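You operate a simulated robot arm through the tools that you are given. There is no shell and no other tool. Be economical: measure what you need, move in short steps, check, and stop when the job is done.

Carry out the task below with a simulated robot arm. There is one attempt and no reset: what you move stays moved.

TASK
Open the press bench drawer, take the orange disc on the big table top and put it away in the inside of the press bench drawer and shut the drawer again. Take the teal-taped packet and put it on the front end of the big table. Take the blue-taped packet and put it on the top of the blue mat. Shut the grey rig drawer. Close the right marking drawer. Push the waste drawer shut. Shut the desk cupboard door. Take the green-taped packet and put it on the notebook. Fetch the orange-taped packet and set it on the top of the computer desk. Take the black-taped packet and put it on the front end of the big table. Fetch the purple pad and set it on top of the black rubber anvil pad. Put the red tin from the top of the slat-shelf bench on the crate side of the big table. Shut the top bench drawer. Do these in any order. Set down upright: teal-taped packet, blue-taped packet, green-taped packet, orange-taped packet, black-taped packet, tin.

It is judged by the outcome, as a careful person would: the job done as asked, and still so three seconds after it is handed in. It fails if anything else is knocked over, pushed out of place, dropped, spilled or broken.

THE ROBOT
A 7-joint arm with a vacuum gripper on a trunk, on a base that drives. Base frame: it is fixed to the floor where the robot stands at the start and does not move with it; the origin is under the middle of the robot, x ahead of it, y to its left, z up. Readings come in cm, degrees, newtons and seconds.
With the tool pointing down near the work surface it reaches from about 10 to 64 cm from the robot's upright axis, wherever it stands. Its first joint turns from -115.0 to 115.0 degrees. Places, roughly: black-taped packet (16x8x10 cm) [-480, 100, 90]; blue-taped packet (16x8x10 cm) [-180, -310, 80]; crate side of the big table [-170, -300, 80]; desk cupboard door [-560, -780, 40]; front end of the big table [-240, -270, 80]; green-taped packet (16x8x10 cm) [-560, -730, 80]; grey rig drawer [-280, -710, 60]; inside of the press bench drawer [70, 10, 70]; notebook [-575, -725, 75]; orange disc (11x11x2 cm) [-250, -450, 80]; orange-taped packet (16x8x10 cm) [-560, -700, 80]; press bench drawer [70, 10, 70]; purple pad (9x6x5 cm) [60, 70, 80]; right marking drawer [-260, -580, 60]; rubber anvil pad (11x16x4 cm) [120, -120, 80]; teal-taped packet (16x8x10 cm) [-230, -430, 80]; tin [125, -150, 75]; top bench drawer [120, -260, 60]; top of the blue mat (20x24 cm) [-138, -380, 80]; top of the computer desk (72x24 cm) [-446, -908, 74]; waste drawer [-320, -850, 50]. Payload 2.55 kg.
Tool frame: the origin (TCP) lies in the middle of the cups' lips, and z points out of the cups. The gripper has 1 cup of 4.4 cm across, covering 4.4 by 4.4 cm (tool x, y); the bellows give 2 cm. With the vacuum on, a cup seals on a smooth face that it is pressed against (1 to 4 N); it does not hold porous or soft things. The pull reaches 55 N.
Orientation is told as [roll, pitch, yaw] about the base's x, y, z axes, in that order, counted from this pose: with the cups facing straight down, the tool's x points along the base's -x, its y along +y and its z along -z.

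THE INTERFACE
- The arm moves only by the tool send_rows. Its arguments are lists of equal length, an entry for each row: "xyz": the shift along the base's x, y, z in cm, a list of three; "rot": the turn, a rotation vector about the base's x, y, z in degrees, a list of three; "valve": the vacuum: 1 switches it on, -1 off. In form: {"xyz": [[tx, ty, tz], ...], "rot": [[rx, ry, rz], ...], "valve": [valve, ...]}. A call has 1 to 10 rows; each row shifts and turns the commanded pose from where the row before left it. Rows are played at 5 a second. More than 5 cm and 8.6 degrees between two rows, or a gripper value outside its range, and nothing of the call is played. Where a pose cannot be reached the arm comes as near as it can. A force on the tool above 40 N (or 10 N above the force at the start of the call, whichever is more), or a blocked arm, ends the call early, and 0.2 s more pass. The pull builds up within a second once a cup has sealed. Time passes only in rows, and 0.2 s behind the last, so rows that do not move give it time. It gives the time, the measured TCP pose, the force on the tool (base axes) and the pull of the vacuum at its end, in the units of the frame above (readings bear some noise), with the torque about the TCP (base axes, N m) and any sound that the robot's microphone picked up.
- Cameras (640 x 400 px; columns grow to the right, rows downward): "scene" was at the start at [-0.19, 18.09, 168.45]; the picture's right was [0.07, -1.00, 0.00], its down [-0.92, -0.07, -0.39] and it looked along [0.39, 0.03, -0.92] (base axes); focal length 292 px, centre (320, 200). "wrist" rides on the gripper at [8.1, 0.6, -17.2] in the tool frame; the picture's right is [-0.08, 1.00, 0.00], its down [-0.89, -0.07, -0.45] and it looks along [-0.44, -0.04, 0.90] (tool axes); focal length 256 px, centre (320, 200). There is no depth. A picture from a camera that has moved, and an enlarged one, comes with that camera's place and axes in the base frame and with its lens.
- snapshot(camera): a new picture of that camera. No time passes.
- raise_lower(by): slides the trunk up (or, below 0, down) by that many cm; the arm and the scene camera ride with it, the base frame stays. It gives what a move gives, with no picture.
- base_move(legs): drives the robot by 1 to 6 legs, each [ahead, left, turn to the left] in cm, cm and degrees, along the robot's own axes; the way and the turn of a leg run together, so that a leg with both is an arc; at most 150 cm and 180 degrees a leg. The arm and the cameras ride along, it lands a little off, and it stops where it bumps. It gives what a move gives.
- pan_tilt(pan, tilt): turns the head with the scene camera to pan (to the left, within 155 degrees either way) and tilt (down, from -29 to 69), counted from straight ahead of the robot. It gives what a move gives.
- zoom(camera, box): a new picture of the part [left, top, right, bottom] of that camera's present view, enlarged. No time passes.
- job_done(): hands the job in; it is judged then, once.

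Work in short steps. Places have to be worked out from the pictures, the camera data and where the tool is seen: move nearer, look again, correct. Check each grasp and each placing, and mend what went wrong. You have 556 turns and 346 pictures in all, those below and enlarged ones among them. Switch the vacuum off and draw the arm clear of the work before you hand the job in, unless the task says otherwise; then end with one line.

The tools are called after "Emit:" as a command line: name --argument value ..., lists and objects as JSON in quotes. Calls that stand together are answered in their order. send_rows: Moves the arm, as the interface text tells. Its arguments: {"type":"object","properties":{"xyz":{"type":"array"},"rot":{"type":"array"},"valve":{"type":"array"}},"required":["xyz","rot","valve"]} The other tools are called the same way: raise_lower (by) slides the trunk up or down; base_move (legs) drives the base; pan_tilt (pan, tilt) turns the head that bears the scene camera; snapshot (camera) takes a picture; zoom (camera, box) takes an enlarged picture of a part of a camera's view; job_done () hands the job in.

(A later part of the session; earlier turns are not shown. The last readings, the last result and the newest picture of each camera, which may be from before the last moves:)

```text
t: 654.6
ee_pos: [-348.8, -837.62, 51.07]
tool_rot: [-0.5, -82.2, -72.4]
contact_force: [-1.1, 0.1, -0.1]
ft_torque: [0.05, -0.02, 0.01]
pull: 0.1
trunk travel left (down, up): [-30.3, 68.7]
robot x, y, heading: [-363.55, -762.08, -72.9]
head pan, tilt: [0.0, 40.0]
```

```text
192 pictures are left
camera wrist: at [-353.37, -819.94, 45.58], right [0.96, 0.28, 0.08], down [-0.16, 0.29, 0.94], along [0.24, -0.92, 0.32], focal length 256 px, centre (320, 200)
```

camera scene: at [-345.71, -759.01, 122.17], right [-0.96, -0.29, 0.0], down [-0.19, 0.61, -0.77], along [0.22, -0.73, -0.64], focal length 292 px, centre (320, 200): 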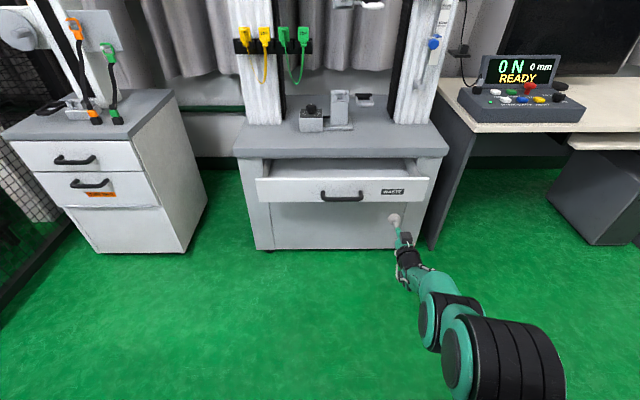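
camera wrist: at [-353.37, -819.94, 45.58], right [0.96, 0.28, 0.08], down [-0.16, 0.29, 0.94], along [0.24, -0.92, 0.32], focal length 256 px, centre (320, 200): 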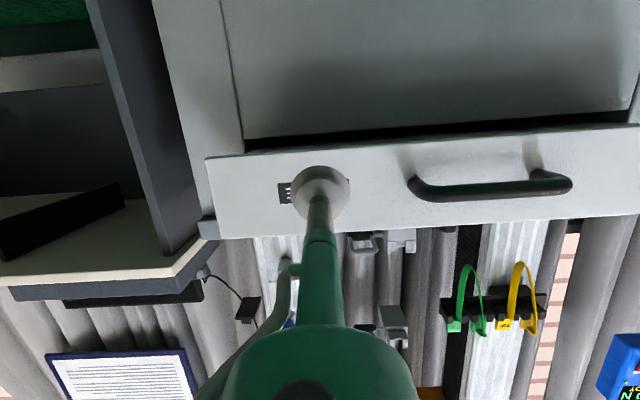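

The hit point is a bit low on the panel; I raise 3 cm and push.

Emit:
raise_lower --by 3

Emit:
base_move --legs '[[22, 0, 0]]'

Emit:
snapshot --camera "scene"

```text
t: 655.3
ee_pos: [-348.72, -837.73, 54.05]
tool_rot: [-0.6, -82.1, -72.4]
contact_force: [-0.5, -0.3, -0.5]
ft_torque: [-0.01, 0.0, 0.01]
pull: 0.1
trunk travel left (down, up): [-33.3, 65.7]
robot x, y, heading: [-363.3, -761.72, -73.1]
head pan, tilt: [0.0, 40.0]
```

```text
t: 657.0
ee_pos: [-342.36, -858.59, 54.03]
tool_rot: [-0.6, -82.3, -72.5]
contact_force: [-0.7, 1.0, -0.1]
ft_torque: [-0.02, 0.0, 0.01]
pull: 0.1
trunk travel left (down, up): [-33.3, 65.7]
robot x, y, heading: [-356.69, -783.02, -73.0]
head pan, tilt: [0.0, 40.0]
```

```text
191 pictures are left
camera scene: at [-339.3, -780.04, 125.17], right [-0.96, -0.29, 0.0], down [-0.19, 0.61, -0.77], along [0.22, -0.73, -0.64], focal length 292 px, centre (320, 200)
```

scene: 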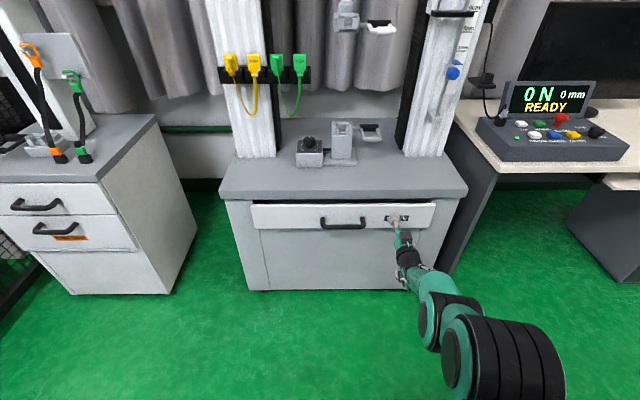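

Nearly closed. Press in small steps.

Emit:
send_rows --xyz '[[0.29, -0.96, 0], [0.29, -0.96, 0], [0.15, -0.48, 0], [0.15, -0.48, 0], [0.15, -0.48, 0], [0.15, -0.48, 0], [0.15, -0.48, 0], [0.15, -0.48, 0]]' --rot '[[0, 0, 0], [0, 0, 0], [0, 0, 0], [0, 0, 0], [0, 0, 0], [0, 0, 0], [0, 0, 0], [0, 0, 0]]' --valve '[-1, -1, -1, -1, -1, -1, -1, -1]'

Emit:
zoom --camera "scene" --box '[200, 150, 500, 310]'

```text
t: 658.6
ee_pos: [-341.28, -862.36, 53.94]
tool_rot: [-0.5, -82.0, -72.7]
contact_force: [-5.6, 22.4, 9.6]
ft_torque: [0.23, 0.09, -0.07]
pull: 0.1
trunk travel left (down, up): [-33.3, 65.7]
robot x, y, heading: [-356.79, -782.41, -73.1]
head pan, tilt: [0.0, 40.0]
stopped in row 7: the force on the tool passed its limit at 45 N (the readings are from after the stop); the commanded pose is now the measured one
```

```text
2.13 times, centred on (350, 230) of scene
camera zoom: at [-339.39, -779.6, 125.2], right [-0.96, -0.29, 0.0], down [-0.19, 0.61, -0.77], along [0.22, -0.73, -0.64], focal length 623 px, centre (256, 136)
```

zoom: 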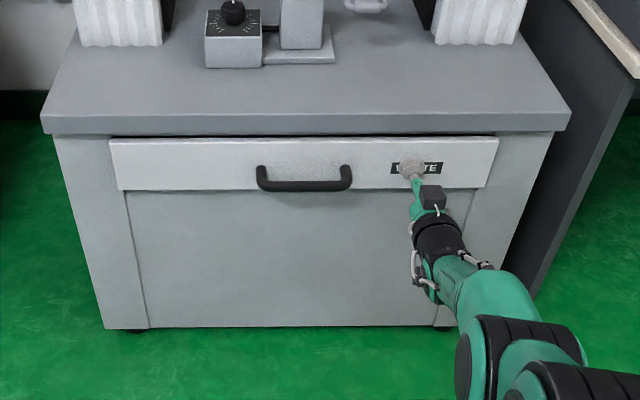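

Shut. I back off, restore the tool, and turn to look at the white desk area.

Emit:
base_move --legs '[[-28, 0, 0]]'

Emit:
raise_lower --by 40

Emit:
send_rows --xyz '[[0, 0, 0], [0, 0, 0], [0, 0, 0], [0, 0, 0], [0, 0, 0], [0, 0, 0], [0, 0, 0], [-1, 3.5, 0], [-1, 3.5, 0], [-1, 3.5, 0]]' --rot '[[8.2, 2.4, 0], [8.2, 2.4, 0], [8.2, 2.4, 0], [8.2, 2.4, 0], [8.2, 2.4, 0], [8.2, 2.4, 0], [8.2, 2.4, 0], [8.2, 2.4, 0], [8.2, 2.4, 0], [7, 2.1, 0]]' --valve '[-1, -1, -1, -1, -1, -1, -1, -1, -1, -1]'

Emit:
send_rows --xyz '[[-1, 3.5, 0], [-1, 3.5, 0], [-1, 3.5, 0], [-1, 3.5, 0]]' --rot '[[0, 0, 0], [0, 0, 0], [0, 0, 0], [0, 0, 0]]' --valve '[-1, -1, -1, -1]'

Emit:
pan_tilt --pan -75 --tilt 30

Emit:
snapshot --camera "scene"

```text
t: 660.5
ee_pos: [-349.25, -835.88, 53.53]
tool_rot: [-0.4, -81.8, -72.7]
contact_force: [0.3, 0.1, -0.1]
ft_torque: [0.02, -0.01, 0.01]
pull: 0.0
trunk travel left (down, up): [-33.3, 65.7]
robot x, y, heading: [-365.04, -756.35, -73.3]
head pan, tilt: [0.0, 40.0]
```

```text
t: 664.4
ee_pos: [-349.33, -835.96, 93.59]
tool_rot: [-0.4, -81.8, -72.7]
contact_force: [0.5, 0.3, 0.3]
ft_torque: [-0.03, -0.01, 0.03]
pull: 0.1
trunk travel left (down, up): [-73.3, 25.7]
robot x, y, heading: [-364.93, -755.97, -72.9]
head pan, tilt: [0.0, 40.0]
```

```text
t: 666.6
ee_pos: [-351.27, -821.67, 93.83]
tool_rot: [3.2, -7.5, -73.3]
contact_force: [0.5, -0.3, -0.4]
ft_torque: [0.0, 0.03, 0.02]
pull: 0.0
out of reach, approached as far as the arm can: row 5, 8, 9, 10
trunk travel left (down, up): [-73.3, 25.7]
robot x, y, heading: [-364.8, -756.04, -72.9]
head pan, tilt: [0.0, 40.0]
```

```text
t: 667.6
ee_pos: [-355.34, -807.68, 93.81]
tool_rot: [3.4, -7.0, -73.3]
contact_force: [-0.1, -0.4, 0.1]
ft_torque: [-0.02, 0.04, 0.02]
pull: 0.1
trunk travel left (down, up): [-73.3, 25.7]
robot x, y, heading: [-365.33, -756.28, -73.0]
head pan, tilt: [0.0, 40.0]
```

```text
t: 669.0
ee_pos: [-355.24, -807.75, 93.78]
tool_rot: [3.4, -6.8, -73.3]
contact_force: [-0.4, -0.5, 0.3]
ft_torque: [0.0, 0.0, -0.02]
pull: 0.0
trunk travel left (down, up): [-73.3, 25.7]
robot x, y, heading: [-365.06, -755.97, -73.1]
head pan, tilt: [-75.0, 30.0]
```

```text
189 pictures are left
camera scene: at [-357.59, -750.03, 166.71], right [-0.53, 0.85, 0.0], down [0.42, 0.27, -0.87], along [-0.73, -0.46, -0.5], focal length 292 px, centre (320, 200)
```

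scene: 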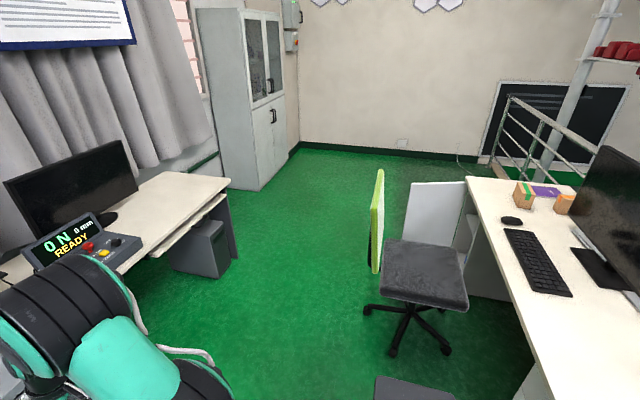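

The cupboard door stands open behind the chair, and the green/orange packets are at the desk's far end. I drive down the corridor between chair and computer desk.

Emit:
base_move --legs '[[0, 0, -90], [0, 57, 0]]'

Emit:
pan_tilt --pan 0 --tilt 35

Emit:
snapshot --camera "scene"

```text
t: 676.2
ee_pos: [-401.22, -820.09, 93.7]
tool_rot: [3.3, -6.8, -164.4]
contact_force: [0.1, -0.5, -0.2]
ft_torque: [-0.02, 0.02, 0.02]
pull: 0.0
trunk travel left (down, up): [-73.3, 25.7]
robot x, y, heading: [-349.43, -811.54, -164.2]
head pan, tilt: [-75.0, 30.0]
```

```text
t: 677.7
ee_pos: [-401.26, -820.07, 93.68]
tool_rot: [3.5, -6.8, -164.5]
contact_force: [-0.8, 0.3, 0.4]
ft_torque: [0.0, 0.02, 0.04]
pull: 0.1
trunk travel left (down, up): [-73.3, 25.7]
robot x, y, heading: [-349.44, -811.43, -164.3]
head pan, tilt: [0.0, 35.0]
```

```text
188 pictures are left
camera scene: at [-347.38, -829.09, 165.93], right [-0.27, 0.96, 0.0], down [0.55, 0.16, -0.82], along [-0.79, -0.22, -0.57], focal length 292 px, centre (320, 200)
```

scene: 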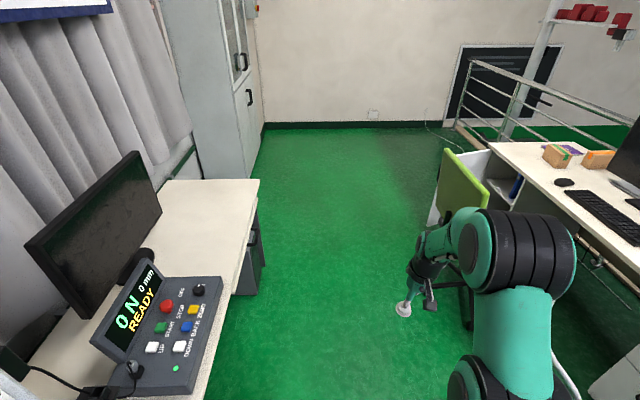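

Emit:
base_move --legs '[[0, 0, 1.3], [150, 0, 0], [80, 0, 0]]'

Emit:
pan_tilt --pan -100 --tilt 35

Emit:
snapshot --camera "scene"

```text
t: 689.3
ee_pos: [-619.31, -890.88, 93.68]
tool_rot: [3.5, -6.8, -162.6]
contact_force: [-0.4, 0.1, 0.4]
ft_torque: [-0.01, -0.03, 0.02]
pull: 0.1
trunk travel left (down, up): [-73.3, 25.7]
robot x, y, heading: [-567.68, -880.26, -162.5]
head pan, tilt: [0.0, 35.0]
```

```text
t: 691.0
ee_pos: [-619.3, -890.75, 93.81]
tool_rot: [3.5, -6.8, -162.6]
contact_force: [-1.3, 0.2, -0.3]
ft_torque: [0.02, -0.03, 0.0]
pull: 0.1
trunk travel left (down, up): [-73.3, 25.7]
robot x, y, heading: [-567.97, -880.43, -162.6]
head pan, tilt: [-100.0, 35.0]
```

```text
187 pictures are left
camera scene: at [-557.93, -886.67, 165.93], right [0.99, 0.14, 0.0], down [0.08, -0.57, -0.82], along [-0.11, 0.81, -0.57], focal length 292 px, centre (320, 200)
```

scene: 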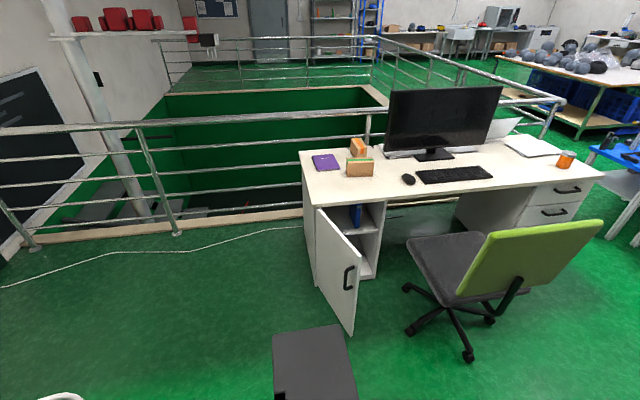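

Door: hinge ≈(n=-772,l=-552), free edge ≈(n=-759,l=-601), top z≈65, its outer face toward me. I turn to heading ~69°, step into position and prepare the tool horizontally for a push along its closing arc.

Emit:
base_move --legs '[[0, 0, -90], [0, 0, -38], [9, 32, 0]]'

Emit:
pan_tilt --pan 0 --tilt 45

Emit:
snapshot --camera "scene"

```text
t: 698.9
ee_pos: [-569.83, -813.6, 93.78]
tool_rot: [3.3, -6.8, 68.2]
contact_force: [0.2, 0.1, -0.7]
ft_torque: [0.0, 0.02, 0.0]
pull: 0.0
trunk travel left (down, up): [-73.3, 25.7]
robot x, y, heading: [-594.2, -860.1, 68.5]
head pan, tilt: [-100.0, 35.0]
```

```text
t: 700.7
ee_pos: [-569.74, -813.69, 93.74]
tool_rot: [3.4, -6.8, 68.3]
contact_force: [-0.3, 0.3, 0.2]
ft_torque: [-0.01, -0.02, 0.01]
pull: 0.0
trunk travel left (down, up): [-73.3, 25.7]
robot x, y, heading: [-594.24, -860.81, 68.5]
head pan, tilt: [0.0, 45.0]
```

```text
186 pictures are left
camera scene: at [-609.86, -851.76, 164.45], right [0.93, -0.37, 0.0], down [-0.26, -0.66, -0.71], along [0.26, 0.66, -0.71], focal length 292 px, centre (320, 200)
```

scene: 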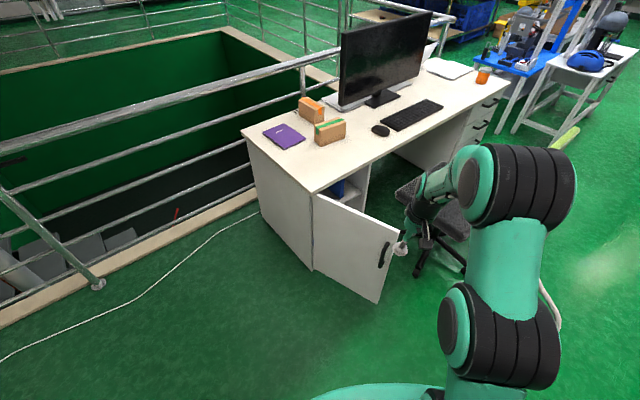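

Geometry confirmed. Now extend and rotate the tool horizontal.

Emit:
send_rows --xyz '[[1.2, 3, 2.5], [1.2, 3, 2.5], [0.9, 2.2, 2], [0, 0, 0], [0, 0, 0], [0, 0, 0], [0, 0, 0], [0, 0, 0], [0, 0, 0], [0, 0, 0]]' --rot '[[0, 0, 0], [0, 0, 0], [0, 0, 0], [7.9, -3.1, 0], [7.9, -3.1, 0], [7.9, -3.1, 0], [7.9, -3.1, 0], [7.9, -3.1, 0], [7.9, -3.1, 0], [7.9, -3.1, 0]]' --valve '[-1, -1, -1, -1, -1, -1, -1, -1, -1, -1]'

Emit:
send_rows --xyz '[[1.1, 2.8, 0], [1.1, 2.8, 0], [0, 0, 0], [0, 0, 0]]' --rot '[[7.5, -3, 0], [7.5, -3, 0], [7.5, -3, 0], [4, -1.5, 0]]' --valve '[-1, -1, -1, -1]'

Emit:
snapshot --camera "scene"

```text
t: 702.9
ee_pos: [-566.38, -805.57, 100.84]
tool_rot: [3.9, -66.4, 68.0]
contact_force: [0.6, -0.1, -0.6]
ft_torque: [0.0, -0.01, 0.03]
pull: 0.0
trunk travel left (down, up): [-73.3, 25.7]
robot x, y, heading: [-594.14, -860.26, 68.4]
head pan, tilt: [0.0, 45.0]
```

```text
t: 703.9
ee_pos: [-561.57, -793.78, 103.87]
tool_rot: [179.6, -85.6, -107.9]
contact_force: [-0.8, 0.0, -0.2]
ft_torque: [-0.03, 0.01, 0.03]
pull: 0.1
out of reach, approached as far as the arm can: row 3, 4
trunk travel left (down, up): [-73.3, 25.7]
robot x, y, heading: [-594.42, -860.24, 68.3]
head pan, tilt: [0.0, 45.0]
```

```text
185 pictures are left
camera scene: at [-609.82, -851.68, 164.45], right [0.93, -0.37, 0.0], down [-0.26, -0.66, -0.71], along [0.26, 0.66, -0.71], focal length 292 px, centre (320, 200)
```

scene: 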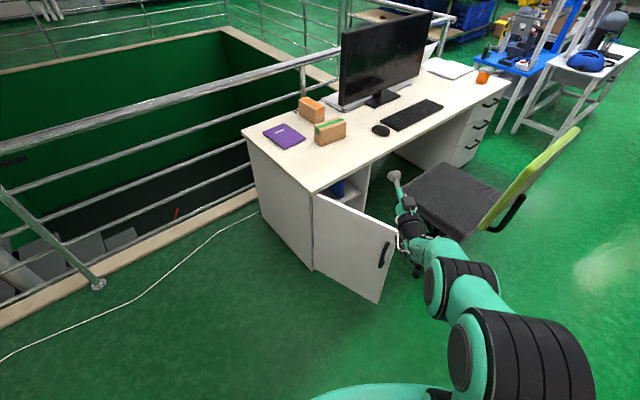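

TCP is on the outer side of the door. Lower to z≈47.

Emit:
raise_lower --by -40

Emit:
raise_lower --by -16

Emit:
snapshot --camera "scene"

Emit:
snapshot --camera "wrist"

```text
t: 707.7
ee_pos: [-561.61, -794.01, 64.01]
tool_rot: [-179.5, -85.7, -108.7]
contact_force: [-0.2, 0.2, 0.4]
ft_torque: [0.03, 0.01, -0.03]
pull: 0.0
trunk travel left (down, up): [-33.3, 65.7]
robot x, y, heading: [-594.14, -860.18, 68.4]
head pan, tilt: [0.0, 45.0]
```

```text
t: 709.5
ee_pos: [-561.64, -793.89, 48.14]
tool_rot: [-179.4, -85.7, -108.7]
contact_force: [-0.5, 0.2, -0.3]
ft_torque: [-0.01, 0.0, 0.04]
pull: 0.0
trunk travel left (down, up): [-17.3, 81.7]
robot x, y, heading: [-594.48, -860.4, 68.6]
head pan, tilt: [0.0, 45.0]
```

```text
184 pictures are left
camera scene: at [-609.86, -851.77, 108.45], right [0.93, -0.37, 0.0], down [-0.26, -0.66, -0.71], along [0.26, 0.66, -0.71], focal length 292 px, centre (320, 200)
```

scene: 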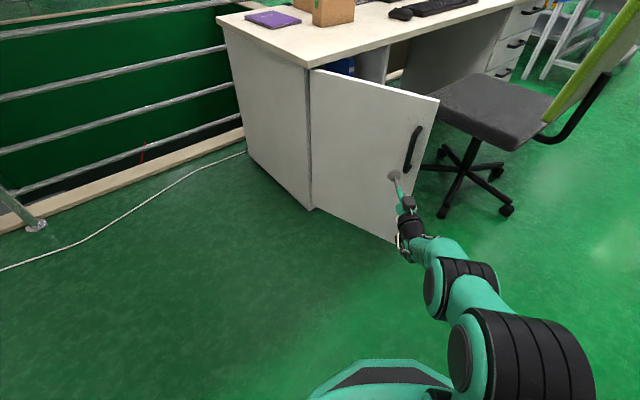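

```text
183 pictures are left
camera wrist: at [-567.34, -809.39, 38.81], right [-0.95, 0.31, 0.08], down [-0.09, -0.51, 0.86], along [0.3, 0.81, 0.51], focal length 256 px, centre (320, 200)
```

wrist: 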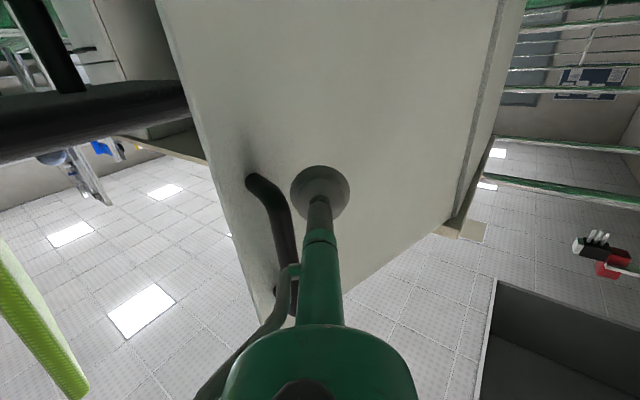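

The cup faces the outer panel beside the handle. Drive forward to swing it shut.

Emit:
base_move --legs '[[20, 0, 0]]'

Emit:
snapshot --camera "scene"

```text
t: 711.1
ee_pos: [-554.37, -775.46, 48.01]
tool_rot: [-179.6, -85.7, -108.7]
contact_force: [0.6, 0.5, 0.0]
ft_torque: [-0.01, -0.01, -0.02]
pull: 0.2
trunk travel left (down, up): [-17.3, 81.7]
robot x, y, heading: [-586.63, -841.32, 68.6]
head pan, tilt: [0.0, 45.0]
```

```text
182 pictures are left
camera scene: at [-602.61, -833.32, 108.45], right [0.93, -0.37, 0.0], down [-0.26, -0.66, -0.71], along [0.26, 0.66, -0.71], focal length 292 px, centre (320, 200)
```

scene: 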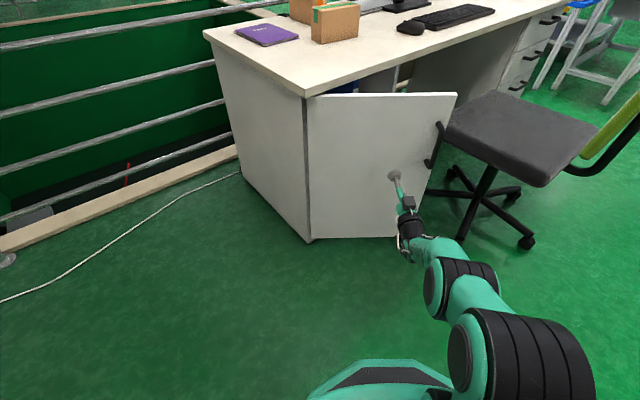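

Emit:
base_move --legs '[[15, 0, 0]]'

Emit:
snapshot --camera "scene"

```text
t: 712.5
ee_pos: [-548.84, -761.39, 48.06]
tool_rot: [-179.4, -85.7, -108.6]
contact_force: [-0.2, 0.3, -0.5]
ft_torque: [-0.02, 0.01, 0.02]
pull: 0.0
trunk travel left (down, up): [-17.3, 81.7]
robot x, y, heading: [-581.24, -827.79, 68.6]
head pan, tilt: [0.0, 45.0]
```

```text
181 pictures are left
camera scene: at [-597.07, -819.26, 108.45], right [0.93, -0.37, 0.0], down [-0.26, -0.66, -0.71], along [0.26, 0.66, -0.71], focal length 292 px, centre (320, 200)
```

scene: 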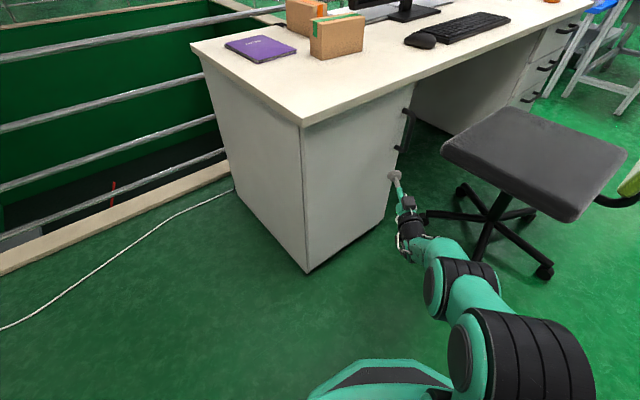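

Almost flush. I press with the arm toward the cupboard.

Emit:
send_rows --xyz '[[0.2, 1, 0], [0.2, 1, 0], [0.2, 1, 0], [0.1, 0.5, 0], [0.1, 0.5, 0], [0.1, 0.5, 0], [0.1, 0.5, 0], [0.1, 0.5, 0], [0.1, 0.5, 0], [0.1, 0.5, 0]]' --rot '[[0, 0, 0], [0, 0, 0], [0, 0, 0], [0, 0, 0], [0, 0, 0], [0, 0, 0], [0, 0, 0], [0, 0, 0], [0, 0, 0], [0, 0, 0]]' --valve '[-1, -1, -1, -1, -1, -1, -1, -1, -1, -1]'

Emit:
snapshot --camera "scene"

Emit:
snapshot --camera "wrist"

```text
t: 714.7
ee_pos: [-547.56, -754.89, 47.91]
tool_rot: [-179.9, -85.7, -108.5]
contact_force: [-0.2, 0.1, 0.3]
ft_torque: [0.0, -0.02, -0.02]
pull: 0.1
trunk travel left (down, up): [-17.3, 81.7]
robot x, y, heading: [-581.45, -827.41, 68.4]
head pan, tilt: [0.0, 45.0]
```

```text
180 pictures are left
camera scene: at [-597.07, -819.26, 108.45], right [0.93, -0.37, 0.0], down [-0.26, -0.66, -0.71], along [0.26, 0.66, -0.71], focal length 292 px, centre (320, 200)
```

scene: 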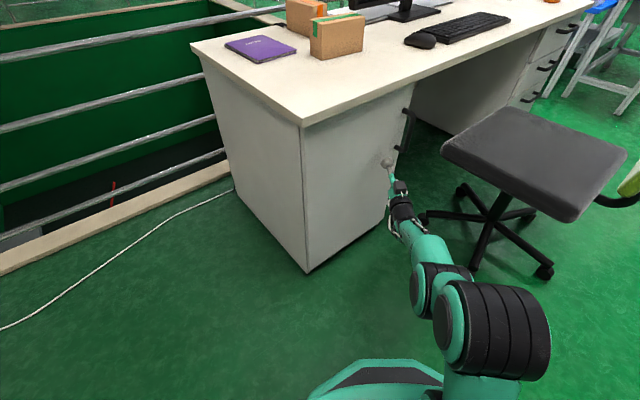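

```text
179 pictures are left
camera wrist: at [-553.25, -770.45, 38.77], right [-0.95, 0.31, 0.08], down [-0.09, -0.51, 0.86], along [0.3, 0.81, 0.51], focal length 256 px, centre (320, 200)
```

wrist: 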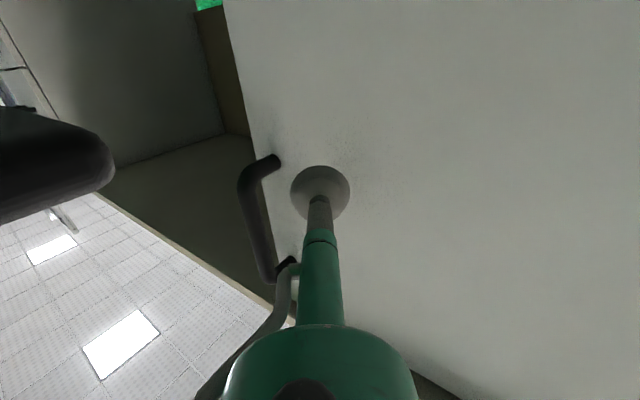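

Emit:
send_rows --xyz '[[0.1, 0.5, 0], [0.1, 0.5, 0], [0.1, 0.5, 0], [0.1, 0.5, 0], [0.1, 0.5, 0], [0.1, 0.5, 0], [0.1, 0.5, 0], [0.1, 0.5, 0], [0.1, 0.5, 0], [0.1, 0.5, 0]]' --rot '[[0, 0, 0], [0, 0, 0], [0, 0, 0], [0, 0, 0], [0, 0, 0], [0, 0, 0], [0, 0, 0], [0, 0, 0], [0, 0, 0], [0, 0, 0]]' --valve '[-1, -1, -1, -1, -1, -1, -1, -1, -1, -1]'

Emit:
snapshot --camera "scene"

```text
t: 716.9
ee_pos: [-546.16, -750.15, 47.99]
tool_rot: [180.1, -85.8, -107.9]
contact_force: [5.1, -8.1, 1.0]
ft_torque: [-0.06, 0.09, 0.24]
pull: 0.0
trunk travel left (down, up): [-17.3, 81.7]
robot x, y, heading: [-581.65, -827.28, 68.1]
head pan, tilt: [0.0, 45.0]
```

```text
178 pictures are left
camera scene: at [-597.03, -819.31, 108.46], right [0.93, -0.37, 0.0], down [-0.26, -0.66, -0.71], along [0.26, 0.66, -0.71], focal length 292 px, centre (320, 200)
```

scene: 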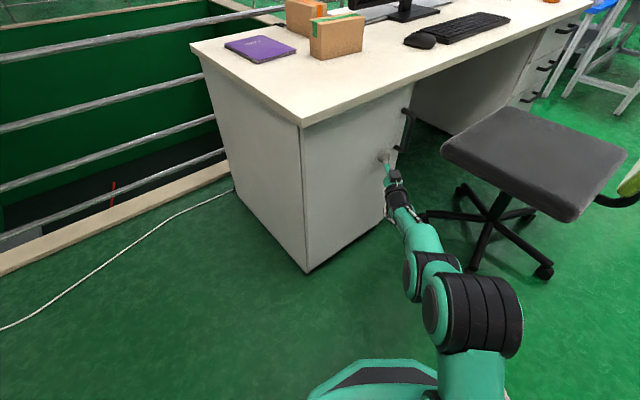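

Emit:
send_rows --xyz '[[0, 0.5, 0], [0, 0.5, 0], [0, 0.5, 0], [0, 0.5, 0], [0, 0.5, 0]]' --rot '[[0, 0, 0], [0, 0, 0], [0, 0, 0], [0, 0, 0], [0, 0, 0]]' --valve '[-1, -1, -1, -1, -1]'

Emit:
zoom --camera "scene" --box '[200, 0, 480, 280]'

```text
t: 717.5
ee_pos: [-545.72, -749.37, 47.84]
tool_rot: [178.3, -85.9, -106.6]
contact_force: [1.3, -11.1, 1.8]
ft_torque: [-0.09, 0.04, 0.39]
pull: 0.1
trunk travel left (down, up): [-17.3, 81.7]
robot x, y, heading: [-581.62, -827.77, 68.2]
head pan, tilt: [0.0, 45.0]
stopped in row 3: the force on the tool passed its limit at 47 N (the readings are from after the stop); the commanded pose is now the measured one
```

```text
1.43 times, centred on (340, 140) of scene
camera zoom: at [-597.03, -819.39, 108.45], right [0.93, -0.37, 0.0], down [-0.26, -0.66, -0.71], along [0.26, 0.66, -0.71], focal length 417 px, centre (291, 286)
```

zoom: 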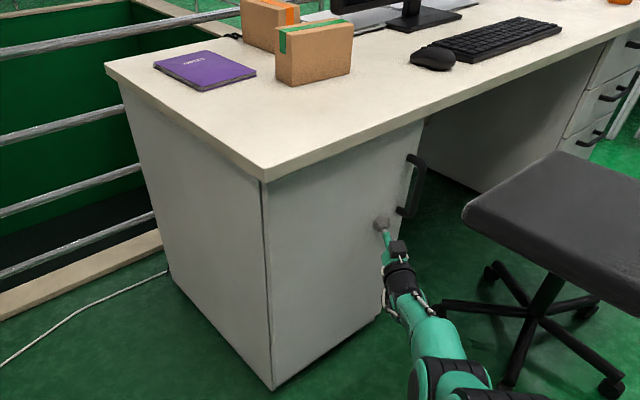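

Door is closed. Now the packets: I back off, raise, restore the tool downward.

Emit:
base_move --legs '[[-25, 0, 0]]'

Emit:
raise_lower --by 40

Emit:
raise_lower --by 38

Emit:
send_rows --xyz '[[0, 0, 0], [0, 0, 0], [0, 0, 0], [0, 0, 0], [0, 0, 0], [0, 0, 0], [0, 0, 0], [-1.2, -3.2, 0], [-1.2, -3.2, 0], [-1.2, -3.2, 0]]' --rot '[[-7.9, 3.1, 0], [-7.9, 3.1, 0], [-7.9, 3.1, 0], [-7.9, 3.1, 0], [-7.9, 3.1, 0], [-7.9, 3.1, 0], [-7.9, 3.1, 0], [-7.9, 3.1, 0], [-7.9, 3.1, 0], [-7.9, 3.1, 0]]' --valve '[-1, -1, -1, -1, -1, -1, -1, -1, -1, -1]'

Emit:
send_rows --xyz '[[-1.2, -3.2, -2], [-1.2, -3.2, -2], [-1.2, -3.2, -2], [-1.2, -3.2, -2]]' --rot '[[-7.9, 3.1, 0], [0, 0, 0], [0, 0, 0], [0, 0, 0]]' --valve '[-1, -1, -1, -1]'

```text
t: 719.4
ee_pos: [-555.11, -772.68, 47.8]
tool_rot: [178.9, -86.0, -107.1]
contact_force: [-0.3, 0.3, 0.4]
ft_torque: [-0.03, 0.01, -0.01]
pull: 0.0
trunk travel left (down, up): [-17.3, 81.7]
robot x, y, heading: [-590.83, -850.82, 68.3]
head pan, tilt: [0.0, 45.0]
```

```text
t: 723.2
ee_pos: [-555.07, -772.62, 87.77]
tool_rot: [179.0, -85.9, -107.2]
contact_force: [0.1, 0.2, 0.0]
ft_torque: [0.01, -0.01, -0.03]
pull: 0.0
trunk travel left (down, up): [-57.3, 41.7]
robot x, y, heading: [-590.99, -850.99, 68.5]
head pan, tilt: [0.0, 45.0]
```

```text
t: 726.9
ee_pos: [-555.12, -772.54, 125.9]
tool_rot: [179.0, -86.0, -107.1]
contact_force: [-0.1, -0.3, -0.6]
ft_torque: [0.0, -0.02, 0.01]
pull: 0.0
trunk travel left (down, up): [-95.3, 3.7]
robot x, y, heading: [-591.06, -851.51, 68.6]
head pan, tilt: [0.0, 45.0]
```

```text
t: 729.1
ee_pos: [-563.22, -789.69, 121.3]
tool_rot: [3.2, -10.6, 68.0]
contact_force: [0.1, -0.2, 0.1]
ft_torque: [0.01, 0.01, 0.02]
pull: 0.1
out of reach, approached as far as the arm can: row 5, 7, 8, 9, 10
trunk travel left (down, up): [-95.3, 3.7]
robot x, y, heading: [-590.56, -850.68, 68.6]
head pan, tilt: [0.0, 45.0]
```

```text
t: 730.1
ee_pos: [-568.69, -803.94, 111.86]
tool_rot: [3.2, -3.8, 68.1]
contact_force: [-0.4, 0.0, -1.4]
ft_torque: [0.0, 0.0, 0.01]
pull: 0.0
out of reach, approached as far as the arm can: row 1
trunk travel left (down, up): [-95.3, 3.7]
robot x, y, heading: [-590.68, -850.92, 68.4]
head pan, tilt: [0.0, 45.0]
```

Emit:
send_rows --xyz '[[0, 0, 0]]' --rot '[[-4.7, -1.6, 0]]' --valve '[-1]'

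Emit:
base_move --legs '[[0, 0, 38.6], [30, -54, 0]]'

Emit:
snapshot --camera "scene"

Emit:
snapshot --camera "wrist"

```text
t: 730.5
ee_pos: [-568.78, -803.82, 111.73]
tool_rot: [0.0, 0.1, 68.3]
contact_force: [0.4, 0.5, 0.1]
ft_torque: [-0.05, -0.02, 0.0]
pull: 0.1
trunk travel left (down, up): [-95.3, 3.7]
robot x, y, heading: [-590.8, -851.17, 68.4]
head pan, tilt: [0.0, 45.0]
```

```text
t: 735.8
ee_pos: [-561.5, -755.09, 111.8]
tool_rot: [0.0, 0.0, 107.8]
contact_force: [-0.2, 0.1, -0.3]
ft_torque: [-0.01, 0.03, -0.01]
pull: 0.1
trunk travel left (down, up): [-95.3, 3.7]
robot x, y, heading: [-548.49, -805.31, 108.0]
head pan, tilt: [0.0, 45.0]
```

```text
176 pictures are left
camera scene: at [-565.75, -808.65, 186.45], right [0.95, 0.31, 0.0], down [0.22, -0.67, -0.71], along [-0.22, 0.67, -0.71], focal length 292 px, centre (320, 200)
```

scene: 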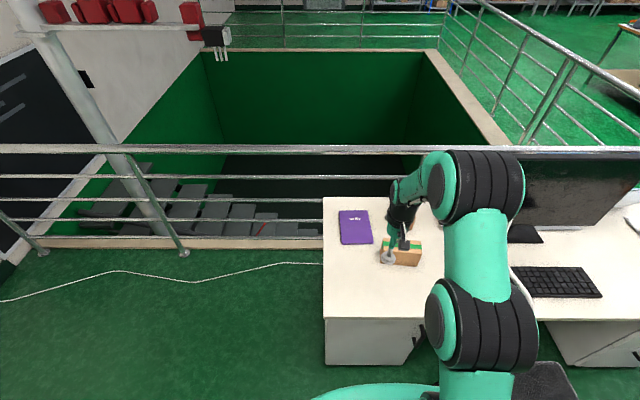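

```text
175 pictures are left
camera wrist: at [-559.55, -762.86, 129.16], right [-0.97, -0.23, 0.0], down [-0.21, 0.87, 0.45], along [-0.1, 0.43, -0.9], focal length 256 px, centre (320, 200)
```

wrist: 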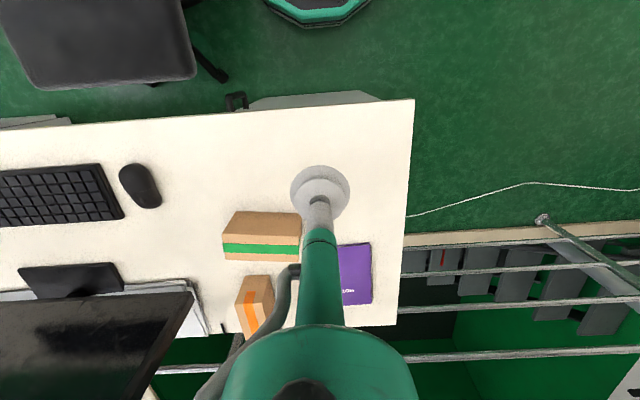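

Green packet top is at about (-555.2, -727.4, 85). I move 17 cm forward and reach over it.

Emit:
base_move --legs '[[16, 0, 0]]'

Emit:
send_rows --xyz '[[2.8, 2, -3], [2.8, 2.5, -3], [2.5, 3, -3], [0, 3, -3]]' --rot '[[0, 0, 0], [0, 0, 0], [0, 0, 0], [0, 0, 0]]' --valve '[-1, -1, -1, -1]'

Emit:
snapshot --camera "wrist"

Emit:
snapshot --camera "scene"

```text
t: 737.2
ee_pos: [-566.27, -739.7, 111.83]
tool_rot: [0.0, 0.0, 107.6]
contact_force: [0.4, -0.5, -0.5]
ft_torque: [0.01, 0.01, 0.01]
pull: 0.1
trunk travel left (down, up): [-95.3, 3.7]
robot x, y, heading: [-552.89, -789.44, 107.7]
head pan, tilt: [0.0, 45.0]
```

```text
t: 738.2
ee_pos: [-558.33, -729.15, 99.71]
tool_rot: [0.1, 0.0, 107.8]
contact_force: [-0.2, 0.7, 0.0]
ft_torque: [-0.03, -0.01, 0.03]
pull: 0.0
trunk travel left (down, up): [-95.3, 3.7]
robot x, y, heading: [-553.38, -790.01, 107.8]
head pan, tilt: [0.0, 45.0]
```

```text
174 pictures are left
camera wrist: at [-556.37, -736.86, 117.04], right [-0.97, -0.23, 0.0], down [-0.2, 0.87, 0.44], along [-0.1, 0.43, -0.9], focal length 256 px, centre (320, 200)
```

wrist: 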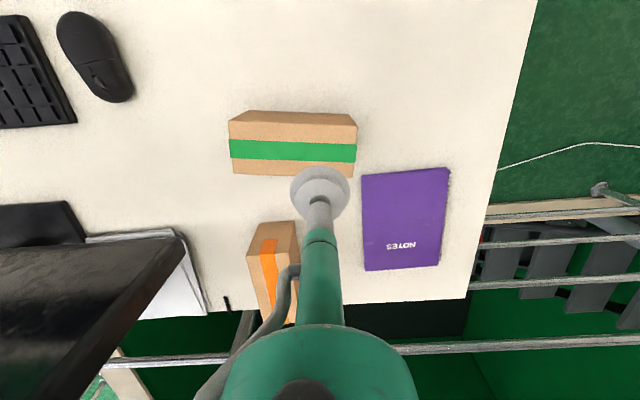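

```text
173 pictures are left
camera scene: at [-570.78, -792.96, 186.45], right [0.95, 0.3, 0.0], down [0.22, -0.67, -0.71], along [-0.22, 0.67, -0.71], focal length 292 px, centre (320, 200)
```

scene: 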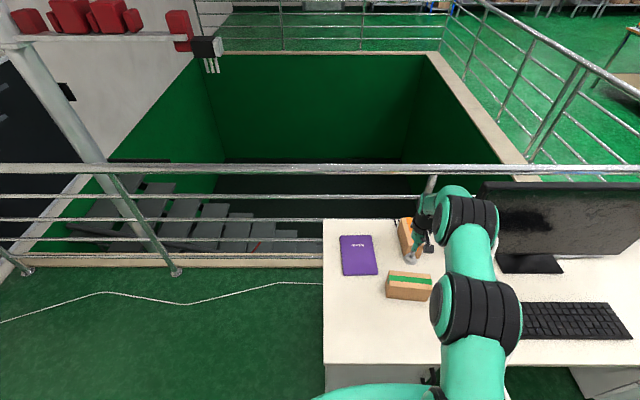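

Green top centre is at (-555, -727.6). Move over it and descend.

Emit:
send_rows --xyz '[[1.7, 0.8, -4], [1.6, 0.8, -4], [0, 0, -4], [0, 0, -0.7], [0, 0, -0.4], [0, 0, -0.4], [0, 0, -0.4], [0, 0, -0.4], [0, 0, -0.4]]' --rot '[[0, 0, 0], [0, 0, 0], [0, 0, 0], [0, 0, 0], [0, 0, 0], [0, 0, 0], [0, 0, 0], [0, 0, 0], [0, 0, 0]]' --valve '[1, 1, 1, 1, 1, 1, 1, 1, 1]'

Emit:
snapshot --camera "wrist"

```text
t: 740.2
ee_pos: [-555.05, -727.55, 85.12]
tool_rot: [0.0, -0.1, 107.7]
contact_force: [-0.6, 1.2, -0.1]
ft_torque: [-0.02, -0.01, -0.02]
pull: 54.8
trunk travel left (down, up): [-95.3, 3.7]
robot x, y, heading: [-553.12, -789.6, 107.8]
head pan, tilt: [0.0, 45.0]
```

```text
172 pictures are left
camera wrist: at [-553.05, -735.35, 102.41], right [-0.97, -0.23, 0.0], down [-0.2, 0.87, 0.45], along [-0.1, 0.43, -0.9], focal length 256 px, centre (320, 200)
```

wrist: 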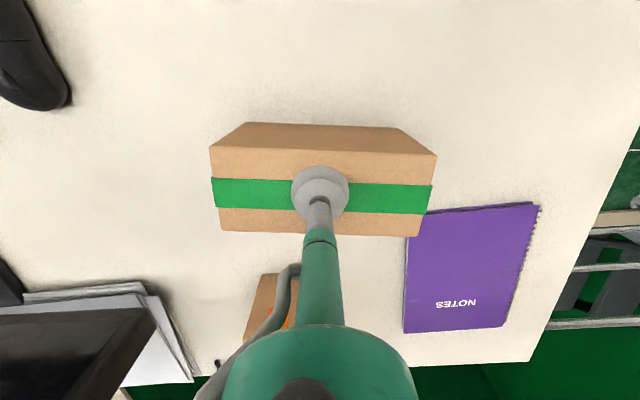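

Green held. Lift, retreat, and go around to the desk's end to reach the notebook.

Emit:
send_rows --xyz '[[0, 0, 2], [0, 0, 4], [0, 0, 4], [0.6, -2, 4], [0.8, -2.5, 3]]' --rot '[[0, 0, 0], [0, 0, 0], [0, 0, 0], [0, 0, 0], [0, 0, 0]]' --valve '[1, 1, 1, 1, 1]'

Emit:
base_move --legs '[[-45, 0, 0], [0, 60, 0], [0, 0, -90.8]]'

Emit:
pan_tilt --pan 45 --tilt 45

Emit:
snapshot --camera "scene"

```text
t: 741.4
ee_pos: [-553.68, -732.35, 102.06]
tool_rot: [-0.1, 0.1, 107.8]
contact_force: [-0.3, 0.2, -3.6]
ft_torque: [0.02, -0.01, -0.01]
pull: 53.9
trunk travel left (down, up): [-95.3, 3.7]
robot x, y, heading: [-552.93, -789.95, 107.7]
head pan, tilt: [0.0, 45.0]
```

```text
t: 751.0
ee_pos: [-538.58, -852.11, 102.04]
tool_rot: [0.0, 0.0, 15.7]
contact_force: [0.1, -0.9, -3.0]
ft_torque: [0.01, 0.03, 0.0]
pull: 54.9
trunk travel left (down, up): [-95.3, 3.7]
robot x, y, heading: [-596.27, -850.12, 15.7]
head pan, tilt: [0.0, 45.0]
```

```text
t: 752.1
ee_pos: [-538.62, -851.92, 102.01]
tool_rot: [0.0, 0.1, 15.7]
contact_force: [-0.2, 0.0, -3.0]
ft_torque: [-0.01, 0.02, -0.01]
pull: 54.7
trunk travel left (down, up): [-95.3, 3.7]
robot x, y, heading: [-595.93, -850.46, 15.7]
head pan, tilt: [45.0, 45.0]
```

```text
171 pictures are left
camera scene: at [-602.98, -827.93, 186.45], right [0.87, -0.49, 0.0], down [-0.35, -0.62, -0.71], along [0.35, 0.62, -0.71], focal length 292 px, centre (320, 200)
```

scene: 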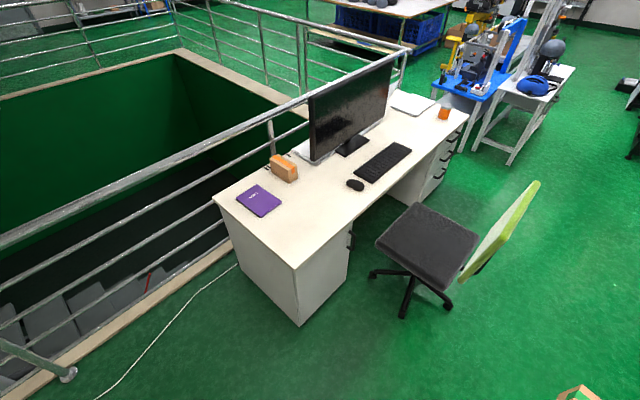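

Emit:
base_move --legs '[[0, 0, 1.3], [0, 106, 0]]'

Emit:
pan_tilt --pan 0 --tilt 50

Emit:
snapshot --camera "scene"

Emit:
snapshot --camera "wrist"

```text
t: 757.9
ee_pos: [-570.44, -748.98, 101.98]
tool_rot: [0.0, 0.0, 18.1]
contact_force: [0.4, 0.0, -3.2]
ft_torque: [-0.02, 0.01, 0.05]
pull: 55.1
trunk travel left (down, up): [-95.3, 3.7]
robot x, y, heading: [-628.4, -749.56, 18.0]
head pan, tilt: [45.0, 45.0]
```

```text
t: 759.0
ee_pos: [-570.43, -748.88, 102.06]
tool_rot: [0.0, 0.0, 18.0]
contact_force: [0.2, -0.4, -3.0]
ft_torque: [-0.01, 0.02, 0.04]
pull: 54.7
trunk travel left (down, up): [-95.3, 3.7]
robot x, y, heading: [-628.16, -749.93, 18.0]
head pan, tilt: [0.0, 50.0]
```

```text
170 pictures are left
camera scene: at [-632.12, -732.49, 185.76], right [0.31, -0.95, 0.0], down [-0.73, -0.24, -0.64], along [0.61, 0.2, -0.77], focal length 292 px, centre (320, 200)
```

scene: 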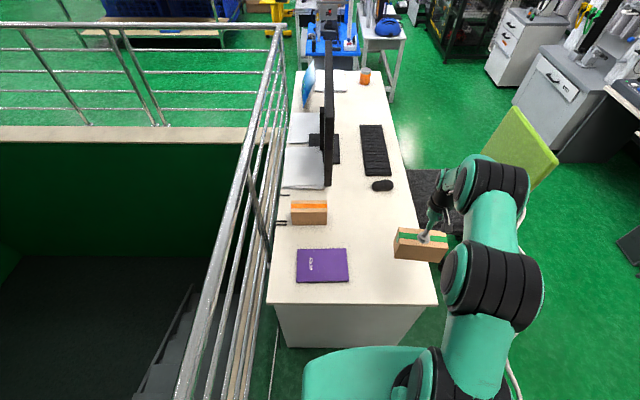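

```text
169 pictures are left
camera wrist: at [-578.22, -750.84, 119.38], right [-0.23, 0.97, 0.0], down [0.87, 0.21, 0.44], along [0.43, 0.1, -0.9], focal length 256 px, centre (320, 200)
```

wrist: 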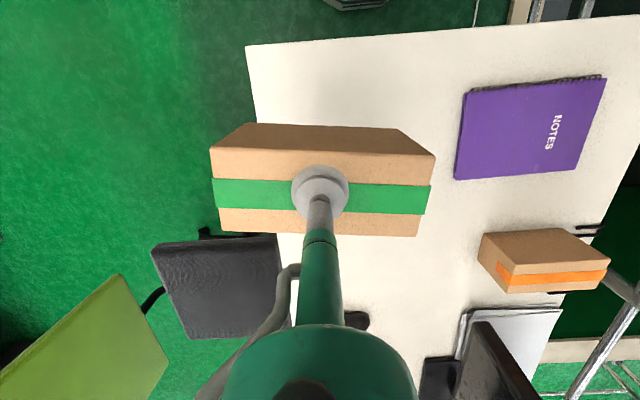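

Notebook centre is at (-578, -715.3). I swing the arm left over it.

Emit:
send_rows --xyz '[[-0.95, 4.2, 0], [-0.95, 4.2, 0], [-0.95, 4.2, 0], [-0.95, 4.2, 0], [-0.95, 4.2, 0], [-0.95, 4.2, 0], [-0.95, 4.2, 0], [-0.95, 4.2, 0]]' --rot '[[0, 0, 0], [0, 0, 0], [0, 0, 0], [0, 0, 0], [0, 0, 0], [0, 0, 0], [0, 0, 0], [0, 0, 0]]' --valve '[1, 1, 1, 1, 1, 1, 1, 1]'

Emit:
snapshot --camera "scene"

Emit:
snapshot --camera "wrist"

```text
t: 760.8
ee_pos: [-578.15, -715.07, 102.23]
tool_rot: [-0.1, 0.1, 17.9]
contact_force: [-0.5, 0.6, -2.9]
ft_torque: [-0.05, 0.02, -0.01]
pull: 54.7
trunk travel left (down, up): [-95.3, 3.7]
robot x, y, heading: [-628.62, -749.55, 17.9]
head pan, tilt: [0.0, 50.0]
```

```text
168 pictures are left
camera scene: at [-632.18, -732.27, 185.73], right [0.31, -0.95, 0.0], down [-0.73, -0.24, -0.64], along [0.61, 0.2, -0.77], focal length 292 px, centre (320, 200)
```

scene: 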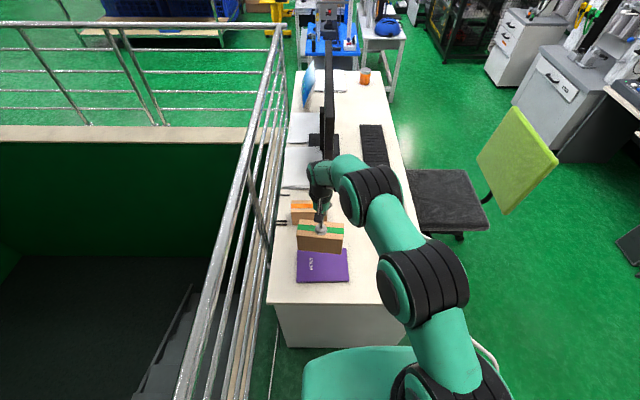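

```text
167 pictures are left
camera wrist: at [-586.0, -716.89, 119.63], right [-0.23, 0.97, 0.0], down [0.87, 0.21, 0.44], along [0.43, 0.1, -0.9], focal length 256 px, centre (320, 200)
```

wrist: 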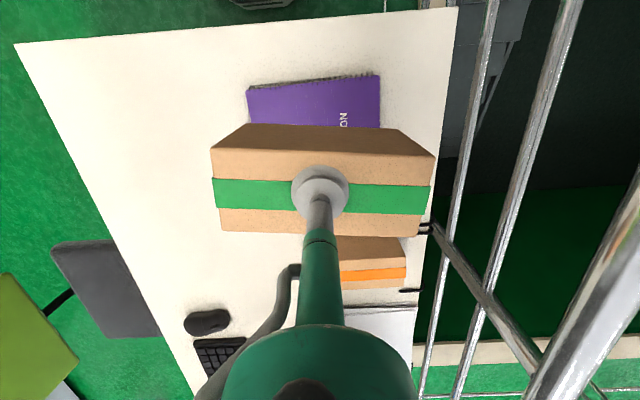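

Over the notebook. Lower gently.

Emit:
send_rows --xyz '[[0.5, 0, -4], [0, 0, -4], [0, 0, -4], [0, 0, -2], [0, 0, -0.8], [0, 0, -0.4], [0, 0, -0.4], [0, 0, -0.4], [0, 0, -0.4], [0, 0, -0.4]]' --rot '[[0, 0, 0], [0, 0, 0], [0, 0, 0], [0, 0, 0], [0, 0, 0], [0, 0, 0], [0, 0, 0], [0, 0, 0], [0, 0, 0], [0, 0, 0]]' --valve '[1, 1, 1, 1, 1, 1, 1, 1, 1, 1]'

Emit:
snapshot --camera "scene"

```text
t: 763.0
ee_pos: [-577.12, -715.21, 86.19]
tool_rot: [0.1, -0.7, 18.1]
contact_force: [-8.2, -6.4, 22.1]
ft_torque: [-0.1, 0.17, 0.06]
pull: 54.9
trunk travel left (down, up): [-95.3, 3.7]
robot x, y, heading: [-628.19, -749.82, 17.9]
head pan, tilt: [0.0, 50.0]
stopped in row 10: the force on the tool passed its limit at 40 N (the readings are from after the stop); the commanded pose is now the measured one
```

```text
166 pictures are left
camera scene: at [-632.37, -732.64, 185.76], right [0.31, -0.95, 0.0], down [-0.73, -0.24, -0.64], along [0.61, 0.2, -0.77], focal length 292 px, centre (320, 200)
```

scene: 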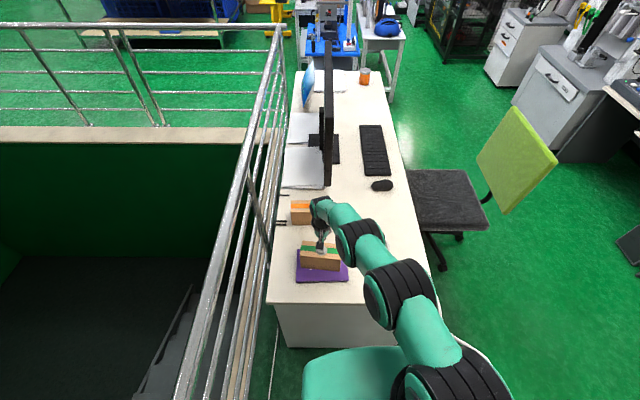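

Resting on the notebook. Release and lift.

Emit:
send_rows --xyz '[[0, 0, 0.3], [0, 0, 0], [0, 0, 0], [0, 0, 0], [0, 0, 1], [0, 0, 3], [0, 0, 4], [0, 0, 4], [0, 0, 4]]' --rot '[[0, 0, 0], [0, 0, 0], [0, 0, 0], [0, 0, 0], [0, 0, 0], [0, 0, 0], [0, 0, 0], [0, 0, 0], [0, 0, 0]]' --valve '[-1, -1, -1, -1, -1, -1, -1, -1, -1]'

Emit:
snapshot --camera "wrist"

Emit:
snapshot --camera "scene"

```text
t: 765.0
ee_pos: [-577.14, -715.41, 102.01]
tool_rot: [0.1, -0.4, 18.2]
contact_force: [-0.9, -0.3, 0.0]
ft_torque: [-0.04, -0.02, 0.01]
pull: 0.2
trunk travel left (down, up): [-95.3, 3.7]
robot x, y, heading: [-628.36, -749.97, 18.2]
head pan, tilt: [0.0, 50.0]
```

```text
165 pictures are left
camera wrist: at [-584.99, -717.23, 119.32], right [-0.23, 0.97, 0.0], down [0.87, 0.21, 0.45], along [0.44, 0.11, -0.89], focal length 256 px, centre (320, 200)
```

wrist: 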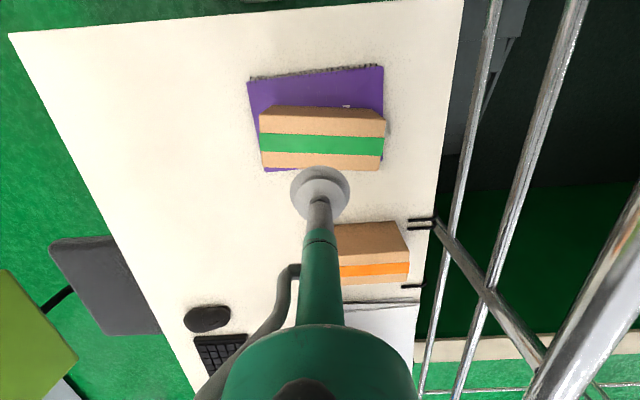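

```text
164 pictures are left
camera scene: at [-632.22, -732.59, 185.75], right [0.31, -0.95, 0.0], down [-0.73, -0.24, -0.64], along [0.61, 0.2, -0.77], focal length 292 px, centre (320, 200)
```

scene: 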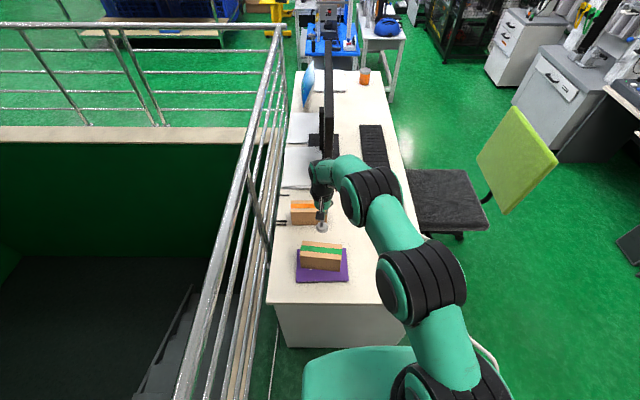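

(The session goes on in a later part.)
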